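You operate a simulated robot arm through the tools that you are given. There is no shell and no other tool.

You run a simulated robot arm. Do the job below in one go: nothing can be reset, and whatever is moved stays where it is left.

Task
Scrap the crushed cube and fill its pocket with the cube that the crush test card names.
Fine: crushed cube into the orange tub; the new one is in the top drawer of the orange cabinet; shut the drawer. Where these are worked on the way, their far stop is far enough and under half their travel is too little: top drawer of the orange cabinet.

Only the result counts: the job must be done as asked and must still hold three seconds after the hand-in. Knocking over, shifting, dropping, spilling or breaking anything else fails it.

Robot
A 7-joint arm with a two-finger parallel gripper, fixed in place. Base frame: the origin is on the floor under the middle of its stand, x ahead of it, y to its left, z up. Readings come in mm, degrees, newtons and seconds.
With the tool pointing down near the work surface it reaches from about 140 to 680 mm from the base axis. Its first joint turns from -166.0 to 166.0 degrees. Payload 1.57 kg.
Tool frame: the origin (TCP) lies between the finger pads and is the grasp point; the fingertips stand 30 mm ahead of it; z points along the fingers, y is the line along which they close. The gripper opens to 80 mm. The fingers are 17 mm wide and 12 mm thick; the gripper's body (40 by 82 mm) begins 80 mm behind the TCP.
Orientation is that of the tool frame in the base frame, as a unit quaternion [w, x, y, z]. With the fingers straight down and closing along the base's y, the tool's x points along the base's -x, its y along +y and its z along -z.

Tools
- The arm moves only by the tool send_rows. Its argument "rows" is one flat list of numbers, 7 for each row, row after row: the gripper command, from -1 (fully open) to 1 (shut), values between in proportion, then the shift along the tool's x, y, z in units of 250 mm (1.0 is 250 mm), then the turn, a rotation vector about the tool's x, y, z in units of 45 degrees (1.0 is 45 degrees). In form: [fingers, dx, dy, dz, rx, ry, rz, fingers, dx, dy, dz, rx, ry, rz, ...]. A call has 1 to 20 rows; each row is the pose to reach, as a shift and turn from the pose commanded when the call began, along the tool's axes at that moment. A call with a number of a shift or a turn outside -1 to 1 is refused whole. A row lasts 0.2 s, in which the tool goes at most 50 mm and 8.6 degrees; a call with a longer step from one row to the next is refused whole, and so is a gripper value outside its range. Where a pose cannot be reached the arm comes as near as it can. A force on the tool above 50 N (or 10 N above the force at the start of the call, whichever is more), or a blocked arm, ends the call early, and 0.2 s more pass. Each finger travels about 72 mm/s and halts on what it meets, pressing with about 29 N; the grip force reading is that of the motor and also rises with nothing between the fingers. The clock runs only during rows and for 0.2 s after the last one: add rows that repeat a pose to give the fingers time. It gives the time, the measured TCP pose, the force on the tool (base axes), the opening and the grip force at its end, in the units of the frame above (readings bear some noise), with the torque about the TCP (base axes, N m) and any sound that the robot's microphone picked up.
- Cameras (640 x 400 px; columns grow to the right, rows downward): "scene" is fixed at [398.1, 500.5, 1570]; the picture's right is [-0.83, -0.56, 0.00], its down [-0.50, 0.74, -0.44] and it looks along [0.25, -0.37, -0.90] (base axes); focal length 301 px, centre (320, 200). "wrist" rides on the gripper at [72, -7, -122] in the tool frame; the picture's right is [0.09, 1.00, 0.00], its down [-0.84, 0.08, -0.54] and it looks along [-0.54, 0.05, 0.84] (tool axes); focal length 238 px, centre (320, 200). There is no depth. A picture from a camera that has moved, and an enlarged one, comes with that camera's place and axes in the base frame and with its lens.
- grab_frame(camera): a new picture of that camera. It takes no simulated time.
- move_column(by): slides the trunk up (or, below 0, down) by that many mm; the arm rides with it, the base frame stays. It gives what a move gives, with no picture.
- inspect(camera, box): a new picture of the part [left, top, right, bottom] of that camera's present view, enlarged. It takes no simulated time.
- sign_off(): hands the job in; it is judged then, once.

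Nothing tells you positions but the pictures and the camera data. Unless the task says otherwise, let go and move clear before handing in.

The tools are called after "Request:" as name(argument=value, ...) on one line, values as JSON. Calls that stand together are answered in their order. send_rows: Moves the arm, as the interface text tells. Its arguments: {"type":"object","properties":{"rows":{"type":"array"}},"required":["rows"]} The other tools are called the same way: move_column (by) moves the trunk up or down; grab_frame (camera) takes a picture; inspect (camera, box) takes an enlarged picture of a part of a camera's view; sign_off () hands the job in.

At the start:

```text
t: 0.0
ee_pos: [414.5, -32.2, 1130.3]
ee_rot: [-0.001, 0.0, 1.0, -0.001]
ft_force: [0.2, 0.3, -0.1]
torque: [0.0, -0.02, 0.01]
width: 80.1
grip_force: 0.0
trunk travel left (down, up): [-375.0, 105.0]
```

scene: 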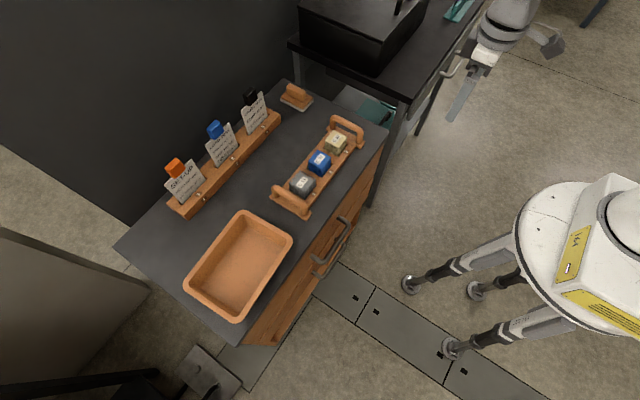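
wrist: 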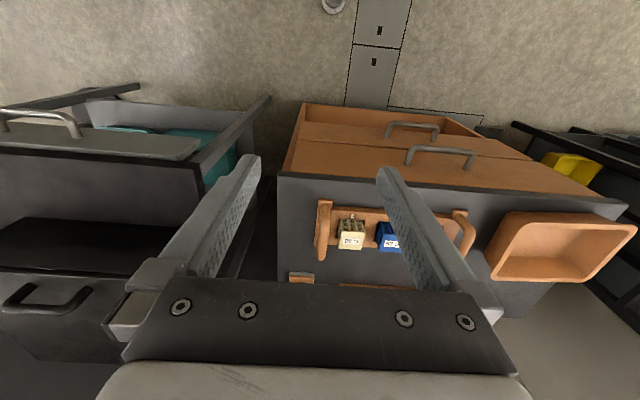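

I see an orange-fronted cabinet with a tub, a rack holding three cubes, and three cards standing in a rail. I'll look closer at the cards and cubes before moving.

Request:
inspect(camera="scene", box=[150, 80, 290, 220])

Request:
inspect(camera="scene", box=[260, 100, 380, 220])

Request:
inspect(camera="scene", box=[100, 60, 400, 360])

Request:
inspect(camera="wrist", box=[270, 80, 640, 310])

```text
2.86 times, centred on (220, 150) of scene
camera zoom: at [398.1, 500.5, 1570.0], right [-0.83, -0.56, 0.0], down [-0.5, 0.74, -0.44], along [0.25, -0.37, -0.9], focal length 860 px, centre (606, 343)
```

zoom: 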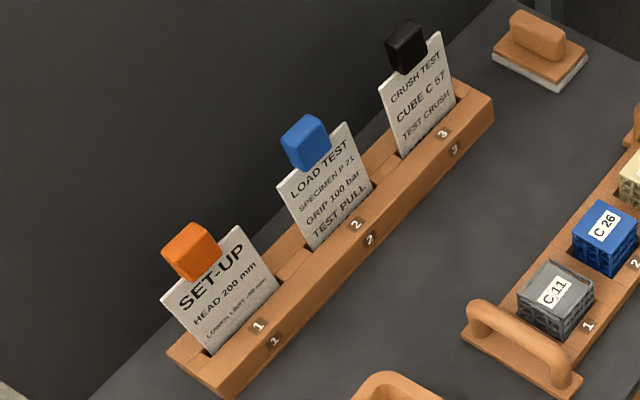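

```text
3.33 times, centred on (320, 160) of scene
camera zoom: at [398.1, 500.5, 1570.0], right [-0.83, -0.56, 0.0], down [-0.5, 0.74, -0.44], along [0.25, -0.37, -0.9], focal length 1003 px, centre (320, 333)
```

zoom: 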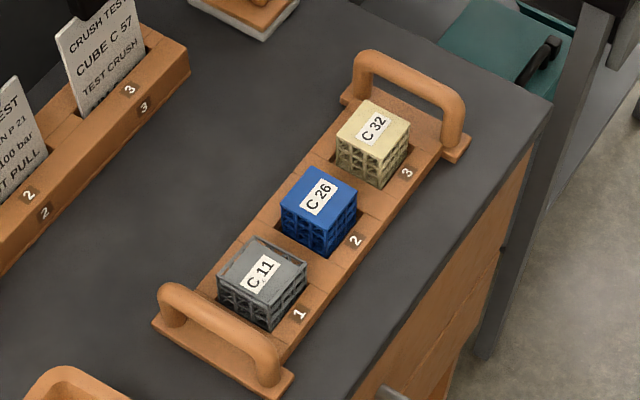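

```text
1.33 times, centred on (250, 210) of scene
camera zoom: at [398.1, 500.5, 1570.0], right [-0.83, -0.56, 0.0], down [-0.5, 0.74, -0.44], along [0.25, -0.37, -0.9], focal length 401 px, centre (413, 187)
```

zoom: 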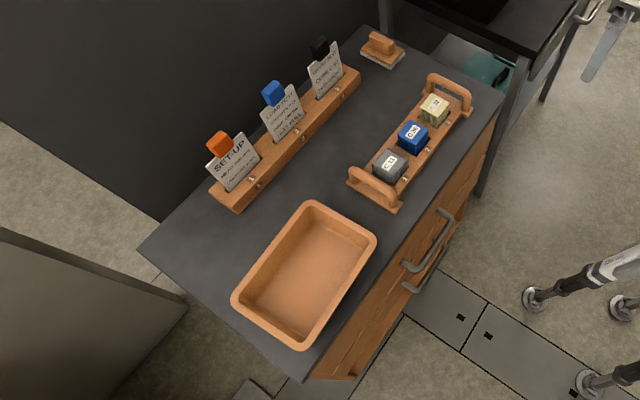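

```text
1.73 times, centred on (455, 195) of wrist
camera zoom: at [343.0, -39.3, 1251.9], right [-0.09, 1.0, 0.0], down [0.84, 0.08, 0.54], along [0.54, 0.05, -0.84], focal length 412 px, centre (86, 209)
```

zoom: 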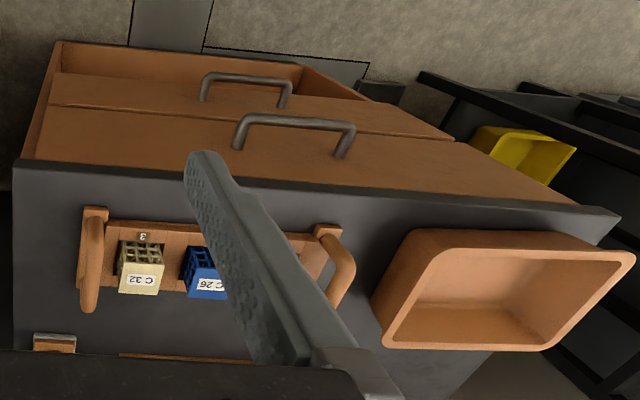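

The black-clip card at slot 3 reads CRUSH TEST / CUBE C 57. The rack seems to run along y at about x=650, with pockets near y≈212, 131 and 51. I'll move the arm sideways to see the rack and cabinet front better with the wrist camera.

Request:
send_rows(rows=[-1, 0, 0.16, 0, 0, 0, 0, -1, 0, 0.32, 0, 0, 0, 0, -1, 0, 0.48, 0, 0, 0, 0, -1, 0, 0.64, 0, 0, 0, 0, -1, 0, 0.8, 0, 0, 0, 0, -1, 0, 0.8, 0, 0, 0, 0])

Request:
grab_frame(camera="wrist")

Request:
grab_frame(camera="scene")

```text
t: 1.4
ee_pos: [414.2, 167.6, 1130.2]
ee_rot: [0.0, 0.001, 1.0, -0.001]
ft_force: [-0.1, -0.3, 0.2]
torque: [-0.01, -0.01, -0.01]
width: 80.0
grip_force: 0.0
trunk travel left (down, up): [-375.0, 105.0]
```

```text
taken
camera wrist: at [343.4, 161.5, 1251.9], right [-0.09, 1.0, 0.0], down [0.84, 0.08, 0.54], along [0.54, 0.05, -0.84], focal length 238 px, centre (320, 200)
```

wrist: 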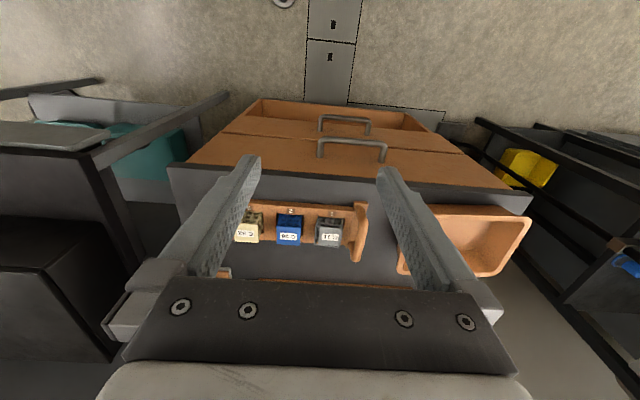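

```text
taken
```

scene: 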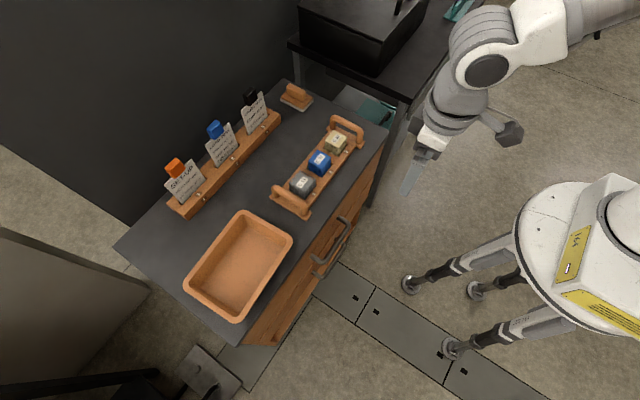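

The wrist view now shows all three cubes and the cabinet front with two handles. I'll zoom in on the front and the cubes.

Request:
inspect(camera="wrist", box=[170, 90, 540, 200])

Request:
inspect(camera="wrist", box=[225, 190, 375, 284])

Request:
inspect(camera="scene", box=[280, 130, 350, 210])

Request:
inspect(camera="scene", box=[235, 80, 285, 140])

Request:
inspect(camera="scene", box=[240, 140, 400, 350])

```text
1.73 times, centred on (355, 145) of wrist
camera zoom: at [343.4, 161.5, 1251.9], right [-0.09, 1.0, 0.0], down [0.84, 0.08, 0.54], along [0.54, 0.05, -0.84], focal length 412 px, centre (260, 295)
```

zoom: 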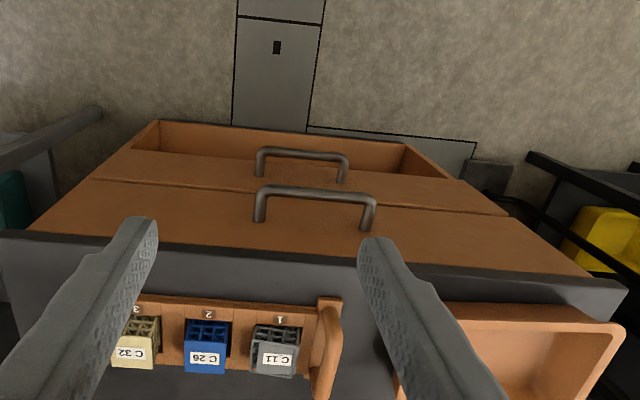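

```text
4.26 times, centred on (300, 237) of wrist
camera zoom: at [343.4, 161.5, 1251.9], right [-0.09, 1.0, 0.0], down [0.84, 0.08, 0.54], along [0.54, 0.05, -0.84], focal length 1014 px, centre (405, 43)
```

zoom: 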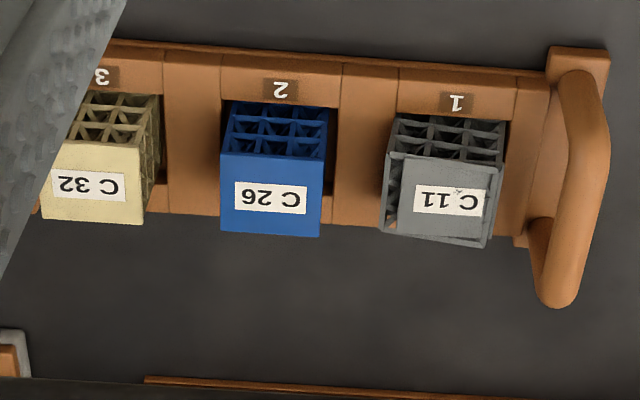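

```text
5.00 times, centred on (315, 170) of scene
camera zoom: at [398.1, 500.5, 1570.0], right [-0.83, -0.56, 0.0], down [-0.5, 0.74, -0.44], along [0.25, -0.37, -0.9], focal length 1505 px, centre (345, 350)
```

zoom: 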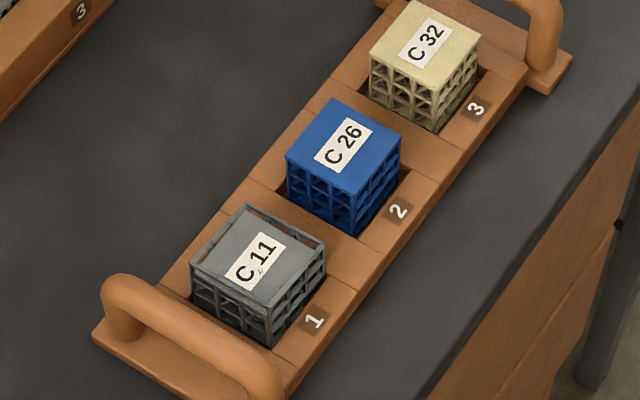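

```text
6.67 times, centred on (260, 110) of scene
camera zoom: at [398.1, 500.5, 1570.0], right [-0.83, -0.56, 0.0], down [-0.5, 0.74, -0.44], along [0.25, -0.37, -0.9], focal length 2006 px, centre (720, 800)
```

zoom: 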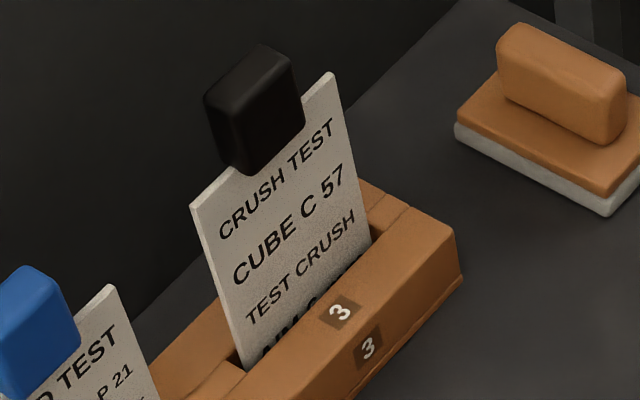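

```text
1.90 times, centred on (320, 245) of scene
camera zoom: at [398.1, 500.5, 1570.0], right [-0.83, -0.56, 0.0], down [-0.5, 0.74, -0.44], along [0.25, -0.37, -0.9], focal length 573 px, centre (320, 114)
```

zoom: 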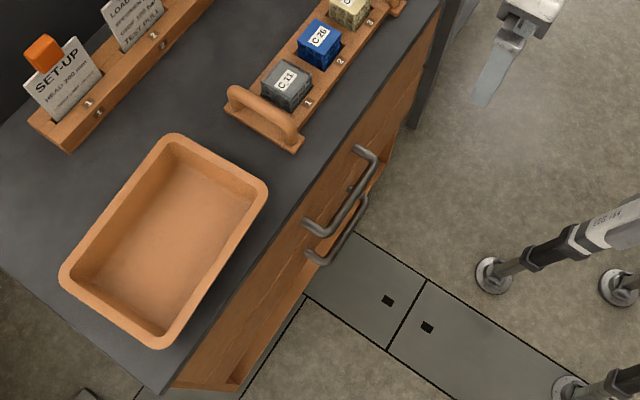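

The grey C 11 in pocket 1 has a loose, buckled lattice, so it is the crushed one. The card asks for C 57. Next I'll back the hand up and lower the trunk a bit to see the drawer front and handles from closer.

Request:
send_rows(rows=[-1, 0.18, 0.06, 0, 0, 0, 0, -1, 0.36, 0.12, 0, 0, 0, 0, -1, 0.5, 0.2, 0, 0, 0, 0, -1, 0.5, 0.2, 0, 0, 0, 0])

Request:
move_column(by=-150)

Request:
grab_frame(camera="wrist")

Request:
inspect(camera="scene", box=[300, 190, 370, 300])

```text
t: 2.4
ee_pos: [289.1, 218.8, 1130.2]
ee_rot: [0.0, 0.001, 1.0, 0.001]
ft_force: [-0.6, -1.1, 0.2]
torque: [-0.01, -0.01, 0.0]
width: 79.8
grip_force: 0.2
trunk travel left (down, up): [-375.0, 105.0]
```

```text
t: 4.2
ee_pos: [290.1, 219.8, 981.0]
ee_rot: [0.0, 0.0, 1.0, 0.0]
ft_force: [-0.1, 1.0, 0.4]
torque: [0.01, 0.0, 0.02]
width: 80.0
grip_force: 0.1
trunk travel left (down, up): [-225.0, 255.0]
```

```text
taken
camera wrist: at [217.6, 211.8, 1101.4], right [-0.09, 1.0, 0.0], down [0.84, 0.08, 0.54], along [0.54, 0.05, -0.84], focal length 238 px, centre (320, 200)
```

wrist: 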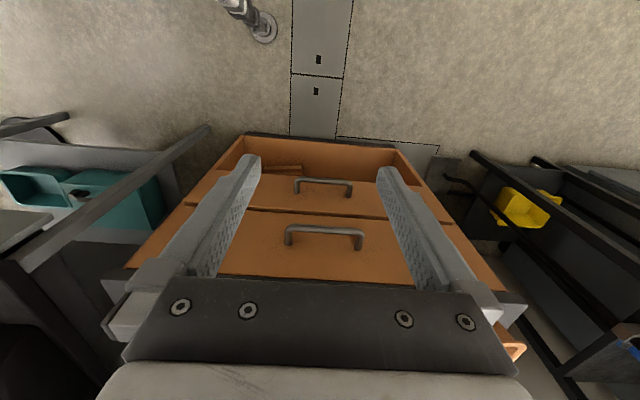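

```text
3.64 times, centred on (335, 245) of scene
camera zoom: at [398.1, 500.5, 1570.0], right [-0.83, -0.56, 0.0], down [-0.5, 0.74, -0.44], along [0.25, -0.37, -0.9], focal length 1094 px, centre (266, 36)
```

zoom: 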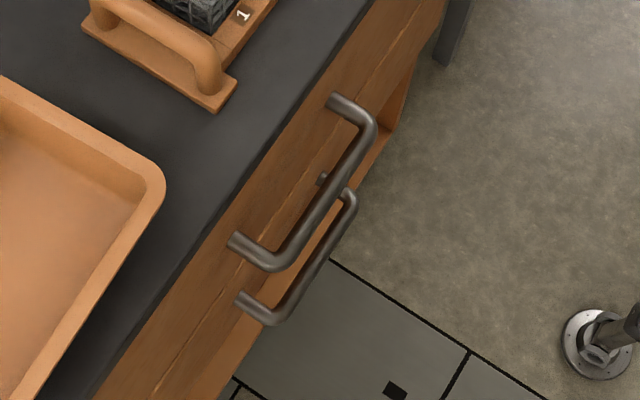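

Two drawers are visible with an open shelf below them; the upper handle belongs to the top drawer. I'll zoom in to triangulate the handle.

Request:
inspect(camera="wrist", box=[230, 130, 430, 280])

Request:
inspect(camera="wrist", box=[100, 120, 540, 395])

```text
2.67 times, centred on (330, 205) of wrist
camera zoom: at [217.6, 211.8, 1101.4], right [-0.09, 1.0, 0.0], down [0.84, 0.08, 0.54], along [0.54, 0.05, -0.84], focal length 636 px, centre (293, 187)
```

zoom: 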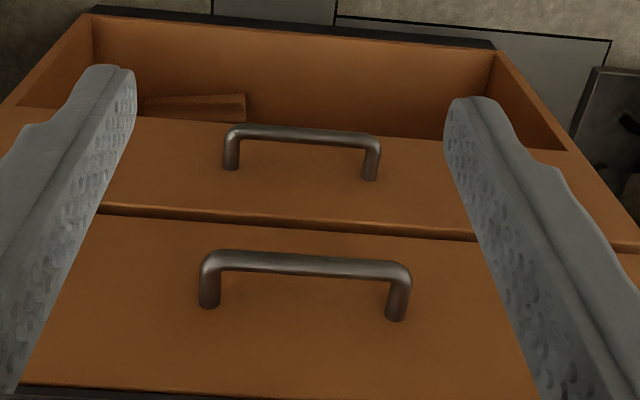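

```text
1.45 times, centred on (320, 258) of wrist
camera zoom: at [217.6, 211.8, 1101.4], right [-0.09, 1.0, 0.0], down [0.84, 0.08, 0.54], along [0.54, 0.05, -0.84], focal length 347 px, centre (320, 116)
```

zoom: 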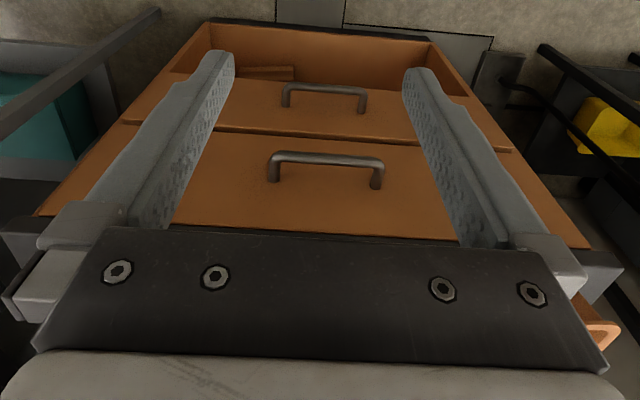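

The top drawer's handle bar sits at about x=515, y=176–323, z=742, and the drawer front at about x=550. I'll deal with the crushed cube first, so I'll move above the rack for a close look at pocket 1.

Request:
send_rows(rows=[-1, 0, 0, -0.16, 0, 0, 0, -1, -0.16, 0, -0.24, 0, 0, 0, -1, -0.34, -0.02, -0.24, 0, 0, 0, -1, -0.52, -0.03, -0.24, 0, 0, 0, -1, -0.7, -0.04, -0.24, 0, 0, 0, -1, -0.88, -0.05, -0.24, 0, 0, 0, -1, -1.0, -0.05, -0.24, 0, 0, 0, -1, -1.0, -0.05, -0.24, 0, 0, 0])

Request:
grab_frame(camera="wrist")

Request:
grab_frame(camera="scene")

```text
t: 6.0
ee_pos: [541.2, 206.8, 1039.6]
ee_rot: [0.0, -0.001, 1.0, 0.0]
ft_force: [-0.3, -1.2, 0.7]
torque: [-0.03, -0.01, -0.01]
width: 79.8
grip_force: 0.0
trunk travel left (down, up): [-225.0, 255.0]
```

```text
taken
camera wrist: at [468.4, 200.4, 1160.8], right [-0.09, 1.0, 0.0], down [0.84, 0.08, 0.54], along [0.54, 0.05, -0.84], focal length 238 px, centre (320, 200)
```

wrist: 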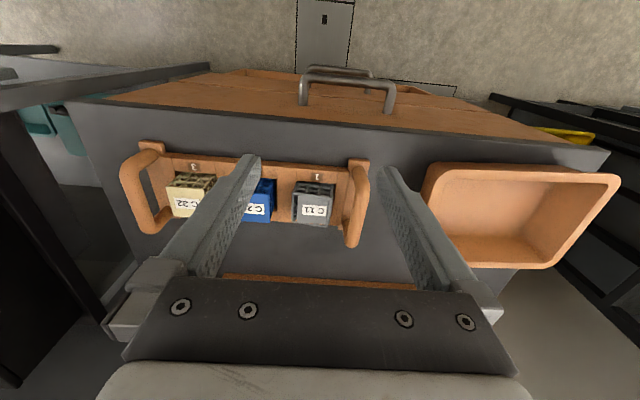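

```text
taken
```

scene: 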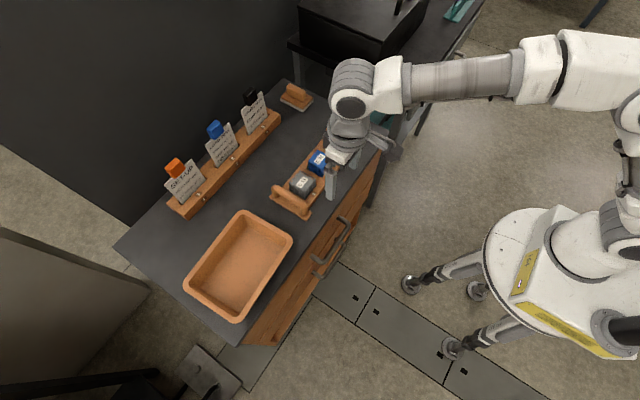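

The arm is above the cabinet front. I'll zoom on the rack and tub to get exact positions.

Request:
inspect(camera="wrist", box=[240, 140, 400, 260])

Request:
inspect(camera="wrist", box=[400, 130, 640, 290])

Request:
inspect(camera="scene", box=[260, 160, 320, 225])

Request:
inspect(camera="scene", box=[170, 200, 310, 330])

```text
3.33 times, centred on (320, 200) of wrist
camera zoom: at [468.4, 200.4, 1160.8], right [-0.09, 1.0, 0.0], down [0.84, 0.08, 0.54], along [0.54, 0.05, -0.84], focal length 794 px, centre (320, 200)
```

zoom: 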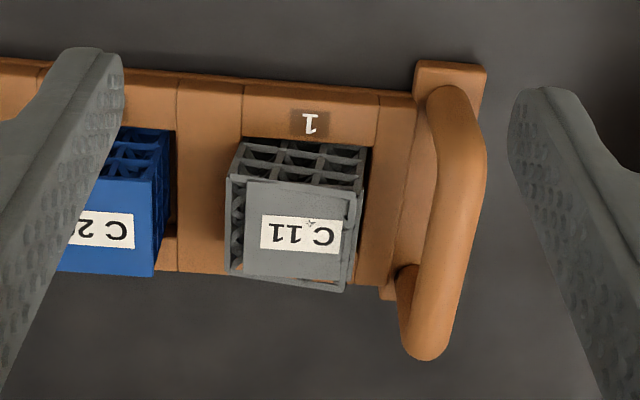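

```text
2.50 times, centred on (520, 210) of wrist
camera zoom: at [468.4, 200.4, 1160.8], right [-0.09, 1.0, 0.0], down [0.84, 0.08, 0.54], along [0.54, 0.05, -0.84], focal length 596 px, centre (-180, 175)
```

zoom: 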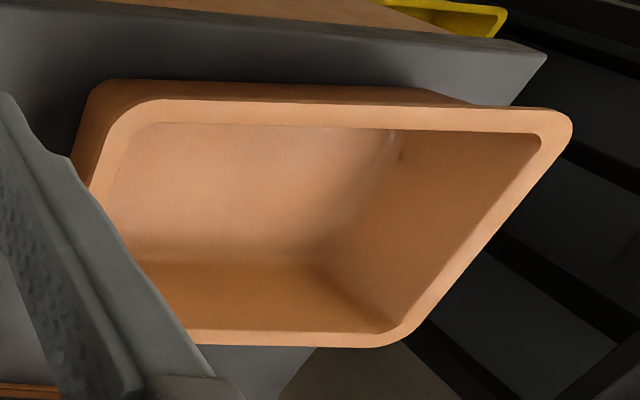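

```text
6.15 times, centred on (290, 192) of scene
camera zoom: at [398.1, 500.5, 1570.0], right [-0.83, -0.56, 0.0], down [-0.5, 0.74, -0.44], along [0.25, -0.37, -0.9], focal length 1852 px, centre (505, 246)
```

zoom: 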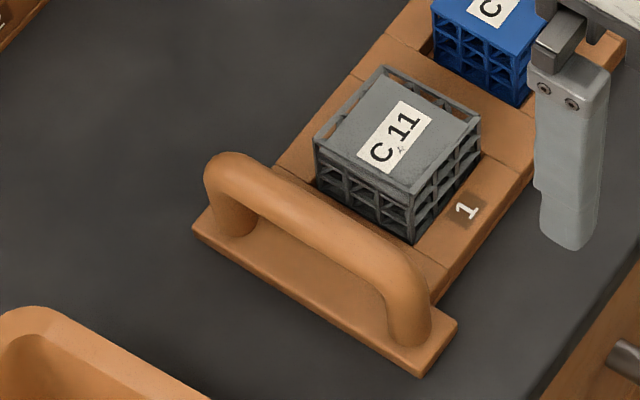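

```text
3.08 times, centred on (240, 265) of scene
camera zoom: at [398.1, 500.5, 1570.0], right [-0.83, -0.56, 0.0], down [-0.5, 0.74, -0.44], along [0.25, -0.37, -0.9], focal length 926 px, centre (566, 0)
```

zoom: 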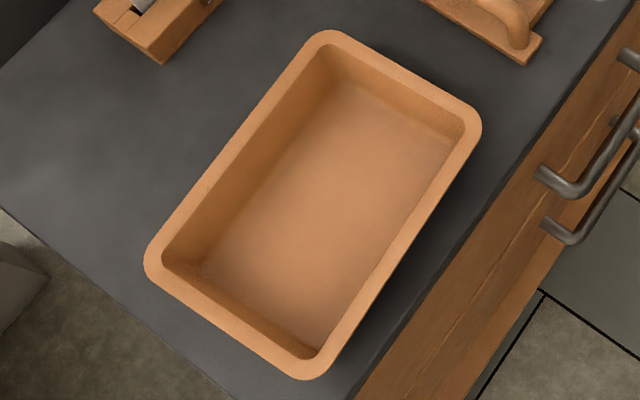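

Cube C 11's top sits at about (649, 207, 907), with the rack surface near z≈873. I'll turn the hand 90° so the fingers close along x, which keeps them clear of the rack handle and the blue cube.

Request:
send_rows(rows=[-1, 0, 0, 0, 0, 0, -0.17, -1, 0, 0, 0, 0, 0, -0.34, -1, 0, 0, 0, 0, 0, -0.51, -1, 0, 0, 0, 0, 0, -0.68, -1, 0, 0, 0, 0, 0, -0.85, -1, 0, 0, 0, 0, 0, -1.0, -1, 0, 0, 0, 0, 0, -1.0])

Request:
send_rows(rows=[-1, 0, 0, 0, 0, 0, -0.17, -1, 0, 0, 0, 0, 0, -0.34, -1, 0, 0, 0, 0, 0, -0.51, -1, 0, 0, 0, 0, 0, -0.68, -1, 0, 0, 0, 0, 0, -0.85, -1, 0, 0, 0, 0, 0, -1.0, -1, 0, 0, 0, 0, 0, -1.0])

Request:
grab_frame(camera="wrist")

```text
t: 7.5
ee_pos: [540.2, 206.1, 1039.6]
ee_rot: [0.0, -0.384, 0.923, 0.0]
ft_force: [-0.1, 0.1, 0.1]
torque: [-0.01, 0.01, 0.0]
width: 80.0
grip_force: 0.1
trunk travel left (down, up): [-225.0, 255.0]
```

```text
t: 9.2
ee_pos: [538.4, 206.9, 1039.4]
ee_rot: [0.001, 0.708, -0.706, 0.0]
ft_force: [-0.5, -0.4, -0.8]
torque: [0.0, 0.01, -0.01]
width: 80.0
grip_force: 0.1
trunk travel left (down, up): [-225.0, 255.0]
```

```text
taken
camera wrist: at [546.5, 134.1, 1161.4], right [-1.0, -0.09, 0.0], down [-0.08, 0.84, 0.54], along [-0.05, 0.54, -0.84], focal length 238 px, centre (320, 200)
```

wrist: 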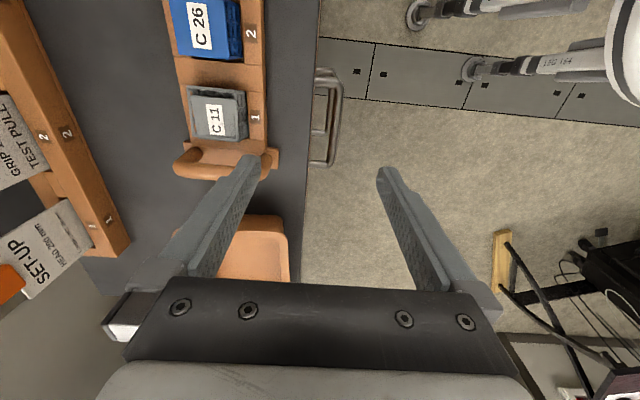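

The hand turned cleanly. Now I'll move over cube C 11 at height and check with the wrist camera.

Request:
send_rows(rows=[-1, 0, -0.15, 0, 0, 0, 0, -1, 0, -0.3, 0, 0, 0, 0, -1, 0, -0.435, 0, 0, 0, 0, -1, 0, -0.435, 0.0, 0, 0, 0, -1, 0, -0.435, 0.0, 0, 0, 0])

Request:
grab_frame(camera="wrist")

Request:
inspect(camera="wrist", box=[240, 120, 400, 220])

```text
t: 10.3
ee_pos: [647.3, 206.8, 1040.3]
ee_rot: [0.0, 0.707, -0.707, 0.0]
ft_force: [0.5, 0.0, -0.5]
torque: [0.05, 0.01, 0.02]
width: 79.9
grip_force: 0.1
trunk travel left (down, up): [-225.0, 255.0]
```

```text
taken
camera wrist: at [654.1, 133.7, 1161.8], right [-1.0, -0.09, 0.0], down [-0.08, 0.84, 0.54], along [-0.05, 0.54, -0.84], focal length 238 px, centre (320, 200)
```

wrist: 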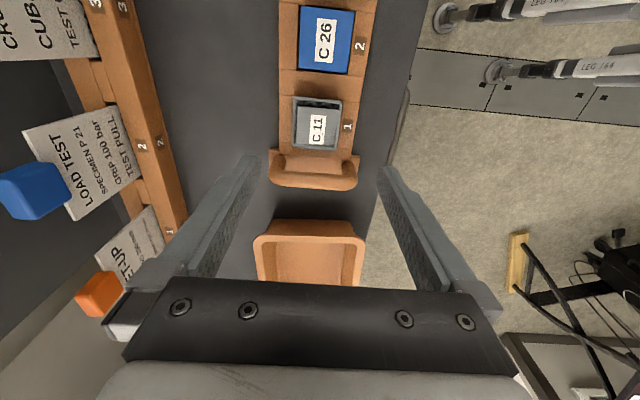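

```text
4.00 times, centred on (320, 170) of wrist
camera zoom: at [654.1, 133.7, 1161.8], right [-1.0, -0.09, 0.0], down [-0.08, 0.84, 0.54], along [-0.05, 0.54, -0.84], focal length 953 px, centre (320, 320)
```

zoom: 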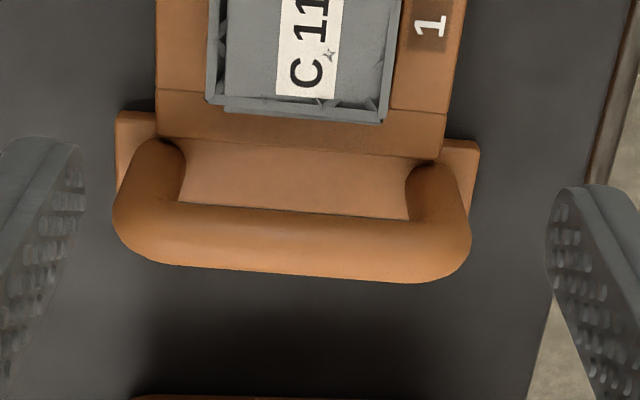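

The arm reaches above C 11. I'll zoom once more to pin the cube's centre and its rotation.

Request:
inspect(camera="wrist", box=[260, 70, 380, 190])

Request:
inspect(camera="wrist", box=[220, 0, 420, 130])

```text
3.33 times, centred on (320, 130) of wrist
camera zoom: at [654.1, 133.7, 1161.8], right [-1.0, -0.09, 0.0], down [-0.08, 0.84, 0.54], along [-0.05, 0.54, -0.84], focal length 794 px, centre (320, 433)
```

zoom: 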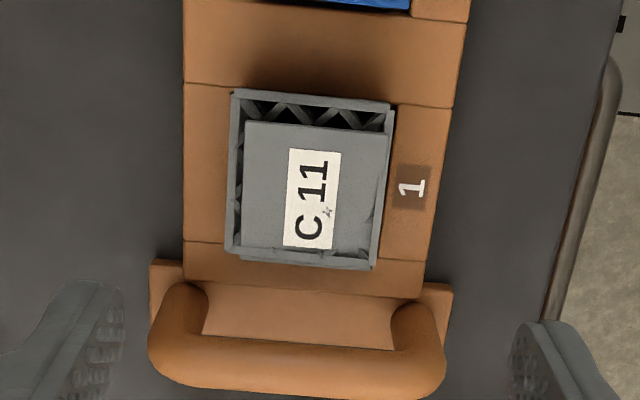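

```text
3.08 times, centred on (320, 65) of wrist
camera zoom: at [654.1, 133.7, 1161.8], right [-1.0, -0.09, 0.0], down [-0.08, 0.84, 0.54], along [-0.05, 0.54, -0.84], focal length 733 px, centre (320, 615)
```

zoom: 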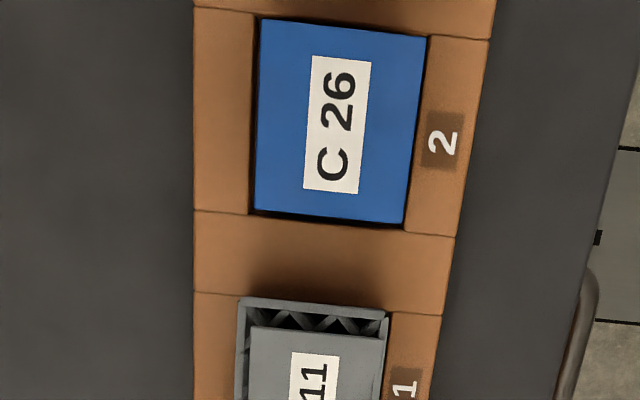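

C 11 is centred at about (650, 208) with its top near z=907. I'll descend partway first to check that the arm still reaches.

Request:
send_rows(rows=[-1, -0.006, -0.008, 0.1, 0, 0, 0, -1, -0.006, -0.008, 0.2, 0, 0, 0, -1, -0.006, -0.008, 0.3, 0, 0, 0, -1, -0.006, -0.008, 0.36, 0, 0, 0, -1, -0.006, -0.008, 0.36, 0, 0, 0])

Request:
grab_frame(camera="wrist")

Request:
inspect(camera="wrist", box=[220, 60, 420, 260])

Request:
inspect(camera="scene", box=[250, 120, 380, 230])

```text
t: 11.6
ee_pos: [650.1, 208.5, 949.4]
ee_rot: [0.0, 0.707, -0.707, 0.0]
ft_force: [-0.3, -0.5, -0.1]
torque: [0.02, 0.0, 0.01]
width: 80.0
grip_force: 0.1
trunk travel left (down, up): [-225.0, 255.0]
```

```text
taken
camera wrist: at [657.1, 136.0, 1071.7], right [-1.0, -0.09, 0.0], down [-0.08, 0.84, 0.54], along [-0.05, 0.54, -0.84], focal length 238 px, centre (320, 200)
```

wrist: 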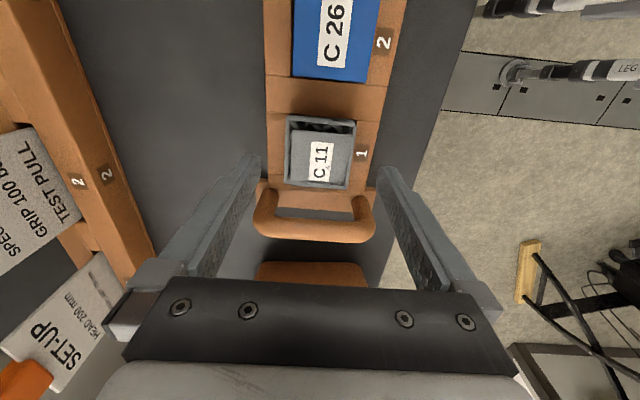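

```text
2.00 times, centred on (320, 160) of wrist
camera zoom: at [657.1, 136.0, 1071.7], right [-1.0, -0.09, 0.0], down [-0.08, 0.84, 0.54], along [-0.05, 0.54, -0.84], focal length 477 px, centre (320, 280)
```

zoom: 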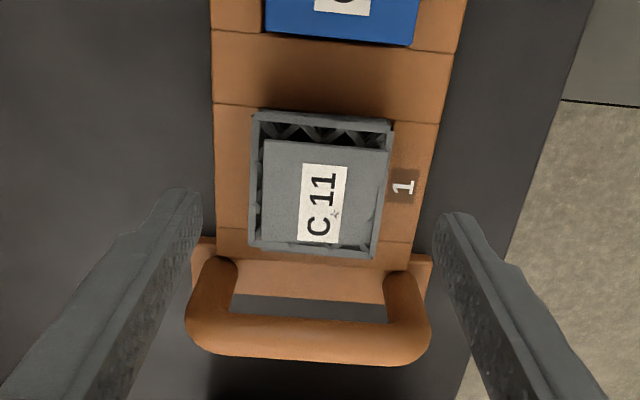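

```text
3.64 times, centred on (315, 175) of scene
camera zoom: at [398.1, 500.5, 1570.0], right [-0.83, -0.56, 0.0], down [-0.5, 0.74, -0.44], along [0.25, -0.37, -0.9], focal length 1094 px, centre (338, 291)
```

zoom: 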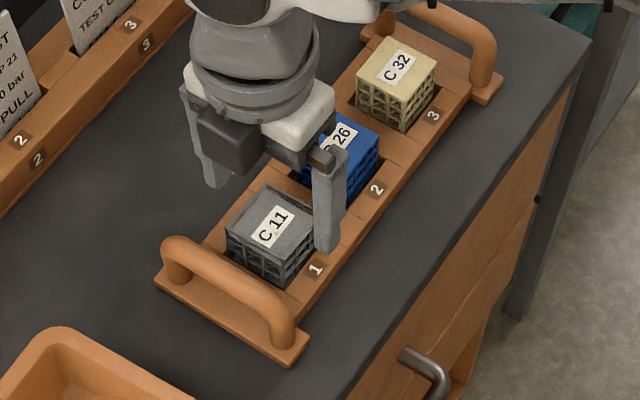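

C 11 lies between the open fingers, slightly bulged, with its plate at z≈903. I'll lower to fingertip height just above the rack surface and close on it.

Request:
send_rows(rows=[-1, 0, 0, 0.05, 0, 0, 0, -1, 0, 0, 0.1, 0, 0, 0, -1, 0, 0, 0.14, 0, 0, 0, -1, 0, 0, 0.16, 0, 0, 0, -1, 0, 0, 0.16, 0, 0, 0])

Request:
inspect(camera="scene", box=[250, 120, 380, 230])

Request:
grab_frame(camera="wrist")

```text
t: 12.8
ee_pos: [650.1, 207.6, 910.0]
ee_rot: [-0.001, -0.707, 0.707, 0.0]
ft_force: [0.2, 0.0, -0.1]
torque: [-0.03, 0.01, 0.01]
width: 80.1
grip_force: 0.0
trunk travel left (down, up): [-225.0, 255.0]
```

```text
3.64 times, centred on (315, 175) of scene
camera zoom: at [398.1, 500.5, 1570.0], right [-0.83, -0.56, 0.0], down [-0.5, 0.74, -0.44], along [0.25, -0.37, -0.9], focal length 1094 px, centre (338, 291)
```

zoom: 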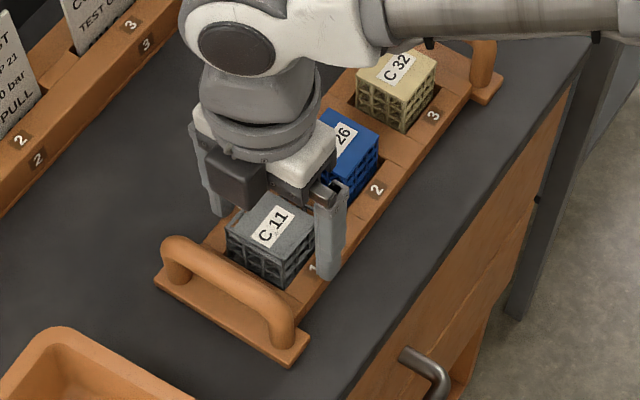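

```text
taken
camera wrist: at [657.0, 135.4, 1031.5], right [-1.0, -0.09, 0.0], down [-0.08, 0.84, 0.54], along [-0.05, 0.54, -0.84], focal length 238 px, centre (320, 200)
```

wrist: 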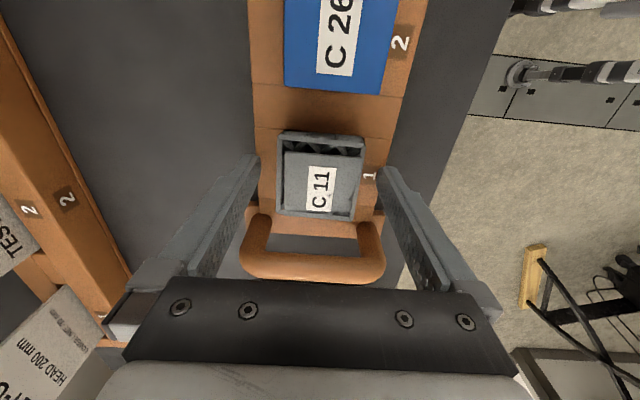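

The fingers straddle C 11 with tips just above the rack. Now closing the gripper.

Request:
send_rows(rows=[1, 0, 0, 0.008, 0, 0, 0, 1, 0, 0, 0.008, 0, 0, 0, 1, 0, 0, 0.008, 0, 0, 0, 1, 0, 0, 0.008, 0, 0, 0, 1, 0, 0, 0.008, 0, 0, 0])

Request:
grab_frame(camera="wrist")

```text
t: 13.9
ee_pos: [651.4, 208.5, 908.0]
ee_rot: [0.001, -0.707, 0.708, 0.0]
ft_force: [1.2, 0.6, 3.5]
torque: [0.04, 0.0, -0.01]
width: 44.4
grip_force: 28.4
trunk travel left (down, up): [-225.0, 255.0]
```

```text
taken
camera wrist: at [657.0, 135.6, 1029.8], right [-1.0, -0.09, 0.0], down [-0.08, 0.84, 0.54], along [-0.05, 0.54, -0.84], focal length 238 px, centre (320, 200)
```

wrist: 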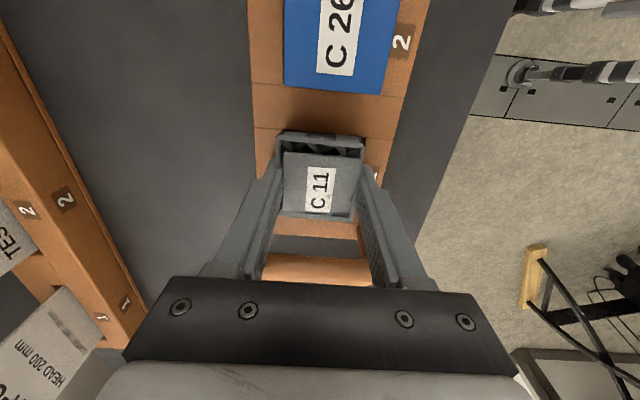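

C 11 is held at 44 mm. I'll lift it straight up and check.

Request:
send_rows(rows=[1, 0, 0, -0.06, 0, 0, 0, 1, 0, 0, -0.14, 0, 0, 0, 1, 0, 0, -0.24, 0, 0, 0, 1, 0, 0, -0.36, 0, 0, 0, 1, 0, 0, -0.48, 0, 0, 0, 1, 0, 0, -0.52, 0, 0, 0, 1, 0, 0, -0.52, 0, 0, 0])

Request:
grab_frame(camera="wrist")

Request:
grab_frame(camera="scene")

```text
t: 15.6
ee_pos: [649.9, 208.1, 1038.1]
ee_rot: [0.0, -0.707, 0.707, 0.0]
ft_force: [0.7, 0.7, -1.0]
torque: [0.01, 0.0, -0.01]
width: 44.3
grip_force: 29.0
trunk travel left (down, up): [-225.0, 255.0]
```

```text
taken
camera wrist: at [656.6, 135.9, 1159.1], right [-1.0, -0.09, 0.0], down [-0.08, 0.84, 0.54], along [-0.05, 0.54, -0.84], focal length 238 px, centre (320, 200)
```

wrist: 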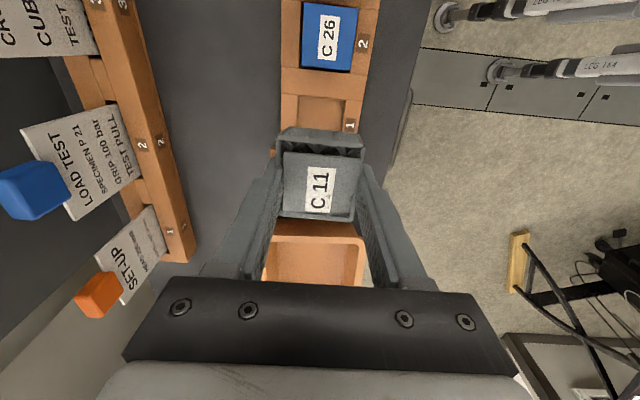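

```text
taken
```

scene: 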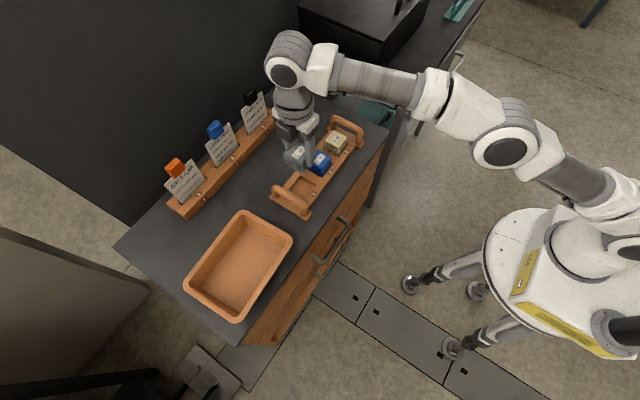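

C 11 is up and secure, and pocket 1 is empty. I'll zoom on the empty pocket and the tub before moving.

Request:
inspect(camera="scene", box=[265, 140, 345, 220])

Request:
inspect(camera="wrist", box=[260, 60, 380, 160])

Request:
inspect(camera="wrist", box=[230, 120, 410, 290])

```text
5.00 times, centred on (305, 180) of scene
camera zoom: at [398.1, 500.5, 1570.0], right [-0.83, -0.56, 0.0], down [-0.5, 0.74, -0.44], along [0.25, -0.37, -0.9], focal length 1505 px, centre (395, 300)
```

zoom: 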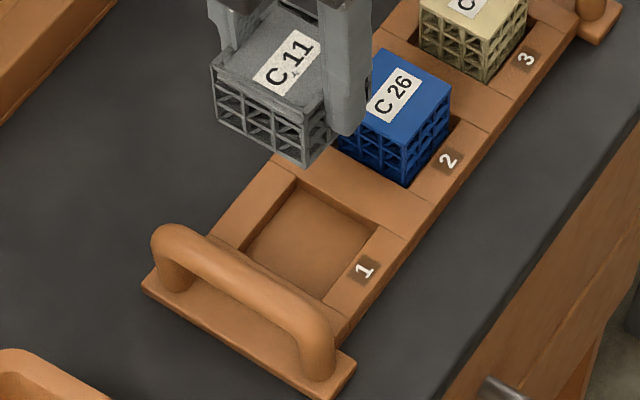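

```text
4.00 times, centred on (320, 110) of wrist
camera zoom: at [656.6, 135.9, 1159.1], right [-1.0, -0.09, 0.0], down [-0.08, 0.84, 0.54], along [-0.05, 0.54, -0.84], focal length 953 px, centre (320, 560)
```

zoom: 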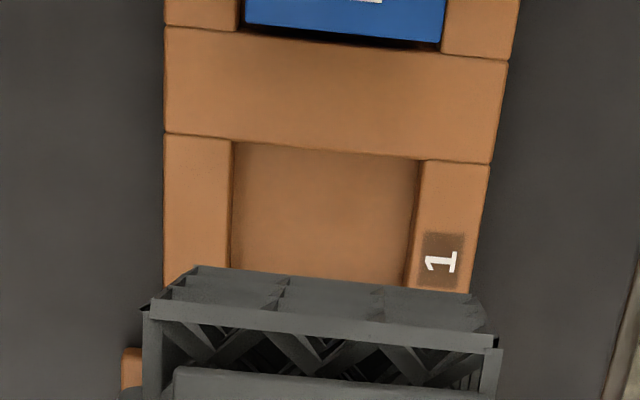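

```text
2.35 times, centred on (320, 205) of wrist
camera zoom: at [656.6, 135.9, 1159.1], right [-1.0, -0.09, 0.0], down [-0.08, 0.84, 0.54], along [-0.05, 0.54, -0.84], focal length 561 px, centre (320, 188)
```

zoom: 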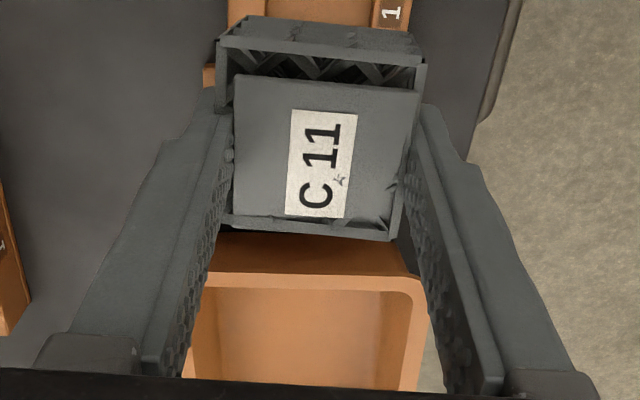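

Pocket 1 is about 52 mm square, centred at (650, 209), and the tub spans x≈575–713, y≈350–558 with its rim near z≈912. I'll carry C 11 toward the tub at height and check the reach.

Request:
send_rows(rows=[1, -0.12, 0.01, 0, 0, 0, 0, 1, -0.26, 0.03, 0, 0, 0, 0, 1, -0.4, 0.05, 0, 0, 0, 0, 1, -0.54, 0.06, 0, 0, 0, 0, 1, -0.66, 0.08, 0, 0, 0, 0, 1, -0.76, 0.08, 0, 0, 0, 0, 1, -0.76, 0.08, 0, 0, 0, 0, 1, -0.76, 0.08, 0, 0, 0, 0])

Request:
grab_frame(camera="wrist")

Request:
grab_frame(camera="scene")

```text
t: 17.4
ee_pos: [589.9, 359.1, 1023.5]
ee_rot: [0.0, -0.707, 0.707, 0.0]
ft_force: [-0.1, 0.1, -0.2]
torque: [0.01, -0.01, 0.01]
width: 44.0
grip_force: 28.4
out of reach, approached as far as the arm can: row 2, 3, 4, 5, 6, 7, 8
trunk travel left (down, up): [-225.0, 255.0]
```

```text
taken
camera wrist: at [595.7, 287.0, 1145.7], right [-1.0, -0.09, 0.0], down [-0.08, 0.84, 0.54], along [-0.05, 0.54, -0.84], focal length 238 px, centre (320, 200)
```

wrist: 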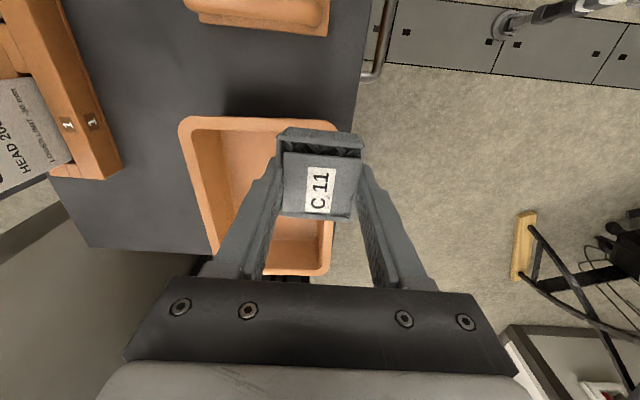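

```text
taken
```

scene: 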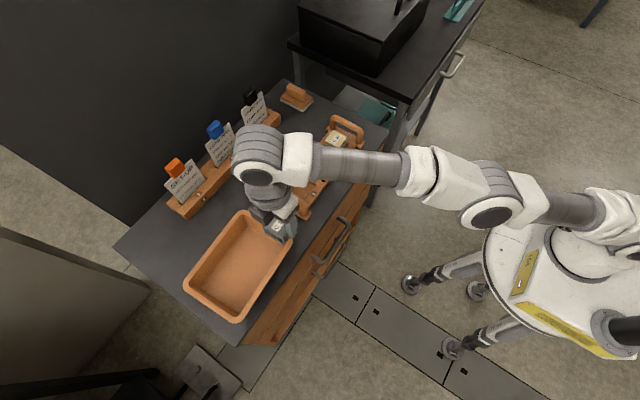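

The arm stopped at about 691 mm radius, so at this trunk height it runs out of reach. Raising the trunk should level the shoulder with the wrist and give more reach, so I'll raise it 150 mm and see.

Request:
move_column(by=150)

Request:
send_rows(rows=[1, 0, 0, 0, 0, 0, 0, 1, 0, 0, 0, 0, 0, 0])

```text
t: 19.1
ee_pos: [589.2, 360.1, 1174.3]
ee_rot: [-0.001, -0.707, 0.707, 0.0]
ft_force: [0.1, -0.1, 0.6]
torque: [0.0, -0.02, 0.03]
width: 44.2
grip_force: 28.9
trunk travel left (down, up): [-375.0, 105.0]
```

```text
t: 19.7
ee_pos: [590.2, 359.5, 1174.3]
ee_rot: [0.0, -0.707, 0.707, 0.0]
ft_force: [0.0, -0.1, 0.3]
torque: [0.0, 0.01, 0.01]
width: 44.3
grip_force: 29.2
trunk travel left (down, up): [-375.0, 105.0]
```

The commanded pose now matches the actual one. I'll lower to about z=1010 and then move outwards over the tub.

Request:
send_rows(rows=[1, 0, 0, 0.14, 0, 0, 0, 1, 0, 0, 0.3, 0, 0, 0, 1, 0, 0, 0.46, 0, 0, 0, 1, 0, 0, 0.62, 0, 0, 0, 1, 0, 0, 0.66, 0, 0, 0, 1, -0.05, -0.05, 0.66, 0, 0, 0, 1, -0.1, -0.1, 0.66, 0, 0, 0, 1, -0.14, -0.16, 0.66, 0, 0, 0, 1, -0.17, -0.16, 0.66, 0, 0, 0, 1, -0.17, -0.16, 0.66, 0, 0, 0])

Request:
grab_frame(camera="wrist")

Request:
grab_frame(camera="scene")

```text
t: 21.9
ee_pos: [608.6, 383.2, 1006.7]
ee_rot: [0.001, -0.707, 0.707, 0.0]
ft_force: [0.3, -0.8, 0.2]
torque: [-0.02, -0.02, -0.01]
width: 44.2
grip_force: 28.5
out of reach, approached as far as the arm can: row 7, 8, 9, 10
trunk travel left (down, up): [-375.0, 105.0]
```

```text
taken
camera wrist: at [614.7, 310.4, 1129.6], right [-1.0, -0.09, 0.0], down [-0.08, 0.84, 0.54], along [-0.05, 0.54, -0.84], focal length 238 px, centre (320, 200)
```

wrist: 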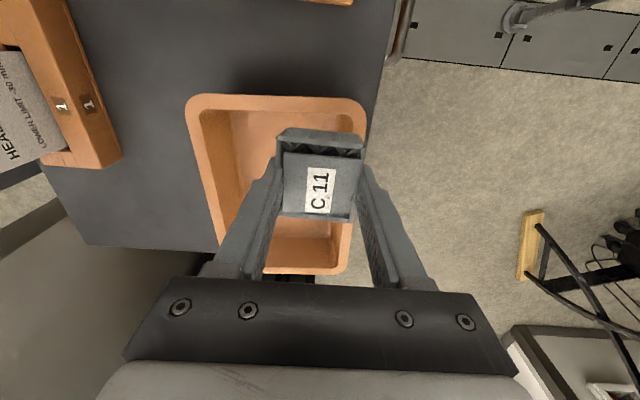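

```text
taken
```

scene: 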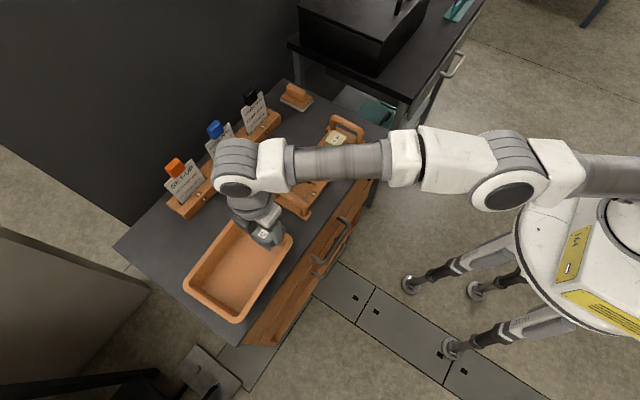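

Tool-down reach ends at about 719 mm, just short of the tub interior. I'll tilt the hand outward by 20°, which brings the grasp point further in, and then move over the tub.

Request:
send_rows(rows=[1, 0, 0, 0, 0.125, -0.079, 0, 1, 0, 0, 0, 0.25, -0.158, 0, 1, 0, 0, 0, 0.376, -0.237, 0, 1, -0.03, -0.035, 0, 0.376, -0.237, 0, 1, -0.06, -0.07, 0, 0.376, -0.237, 0, 1, -0.087, -0.106, 0, 0.376, -0.237, 0, 1, -0.087, -0.106, 0, 0.376, -0.237, 0])

Request:
grab_frame(camera="wrist")

Request:
grab_frame(camera="scene")

```text
t: 23.5
ee_pos: [635.2, 404.9, 1008.0]
ee_rot: [-0.169, 0.697, -0.696, 0.038]
ft_force: [0.3, -0.1, 0.2]
torque: [0.04, 0.0, -0.02]
width: 44.2
grip_force: 29.0
trunk travel left (down, up): [-375.0, 105.0]
```

```text
taken
camera wrist: at [607.5, 311.1, 1110.8], right [-0.95, -0.06, -0.3], down [-0.25, 0.73, 0.64], along [0.18, 0.68, -0.71], focal length 238 px, centre (320, 200)
```

wrist: 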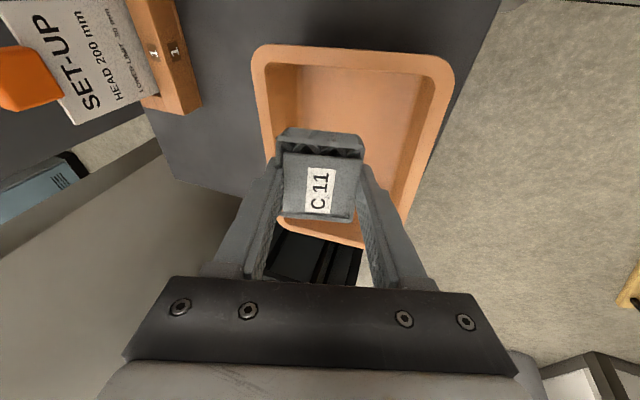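

```text
taken
```

scene: 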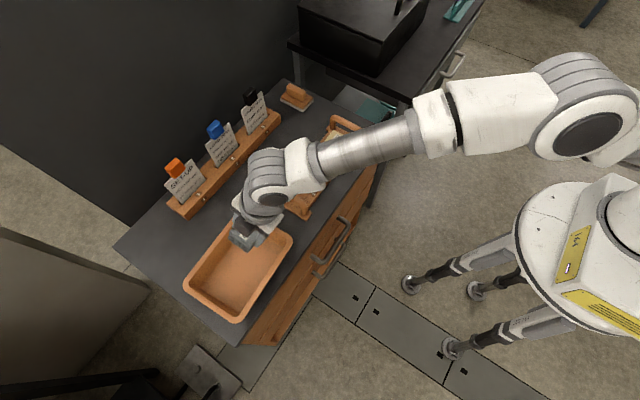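

The tilted hand now reaches (635, 405) and hovers inside the tub outline. I'll lower straight down into the tub, watching for contact.

Request:
send_rows(rows=[1, 0.0146, 0.0231, 0.0752, 0, 0, 0, 1, 0.0292, 0.0463, 0.1504, 0, 0, 0, 1, 0.0438, 0.0694, 0.2255, 0, 0, 0, 1, 0.0547, 0.0868, 0.2819, 0, 0, 0, 1, 0.0605, 0.096, 0.312, 0, 0, 0, 1, 0.0605, 0.096, 0.312, 0, 0, 0])

Request:
inspect(camera="scene", box=[180, 180, 310, 310])

Request:
grab_frame(camera="wrist")

```text
t: 24.9
ee_pos: [633.8, 404.9, 924.1]
ee_rot: [-0.17, 0.697, -0.696, 0.038]
ft_force: [0.8, -0.7, -1.5]
torque: [-0.01, 0.01, 0.03]
width: 44.4
grip_force: 29.8
trunk travel left (down, up): [-375.0, 105.0]
```

```text
3.08 times, centred on (245, 245) of scene
camera zoom: at [398.1, 500.5, 1570.0], right [-0.83, -0.56, 0.0], down [-0.5, 0.74, -0.44], along [0.25, -0.37, -0.9], focal length 926 px, centre (551, 62)
```

zoom: 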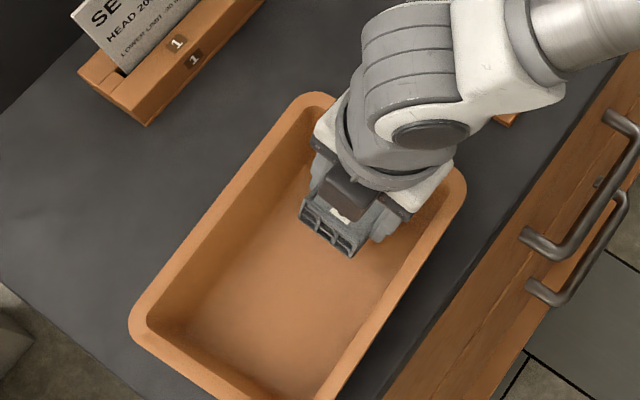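

```text
taken
camera wrist: at [607.0, 311.7, 1028.6], right [-0.95, -0.06, -0.31], down [-0.25, 0.73, 0.64], along [0.18, 0.69, -0.71], focal length 238 px, centre (320, 200)
```

wrist: 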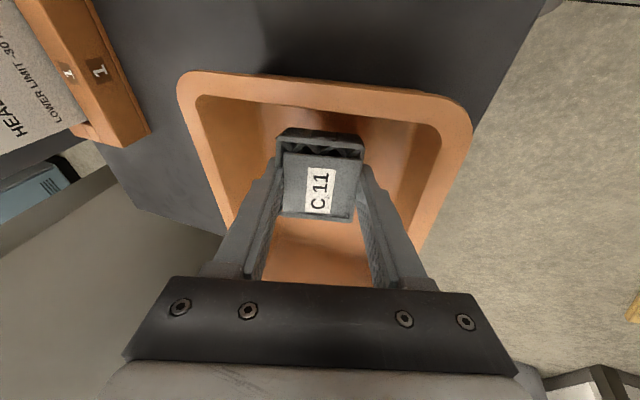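

The cube hangs inside the tub near its floor. I'll go down a few more millimetres in small steps.

Request:
send_rows(rows=[1, 0.0022, 0.0035, 0.0113, 0, 0, 0, 1, 0.0044, 0.007, 0.0226, 0, 0, 0, 1, 0.0044, 0.007, 0.0226, 0, 0, 0])

Request:
inspect(camera="scene", box=[220, 200, 300, 270])

```text
t: 25.7
ee_pos: [633.5, 403.5, 919.4]
ee_rot: [0.169, -0.696, 0.696, -0.038]
ft_force: [0.2, 0.4, -0.9]
torque: [-0.02, 0.0, -0.02]
width: 44.2
grip_force: 29.1
trunk travel left (down, up): [-375.0, 105.0]
```

```text
5.71 times, centred on (260, 235) of scene
camera zoom: at [398.1, 500.5, 1570.0], right [-0.83, -0.56, 0.0], down [-0.5, 0.74, -0.44], along [0.25, -0.37, -0.9], focal length 1720 px, centre (663, 0)
```

zoom: 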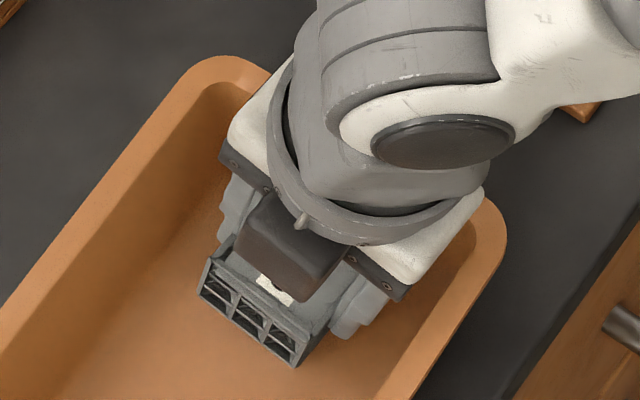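

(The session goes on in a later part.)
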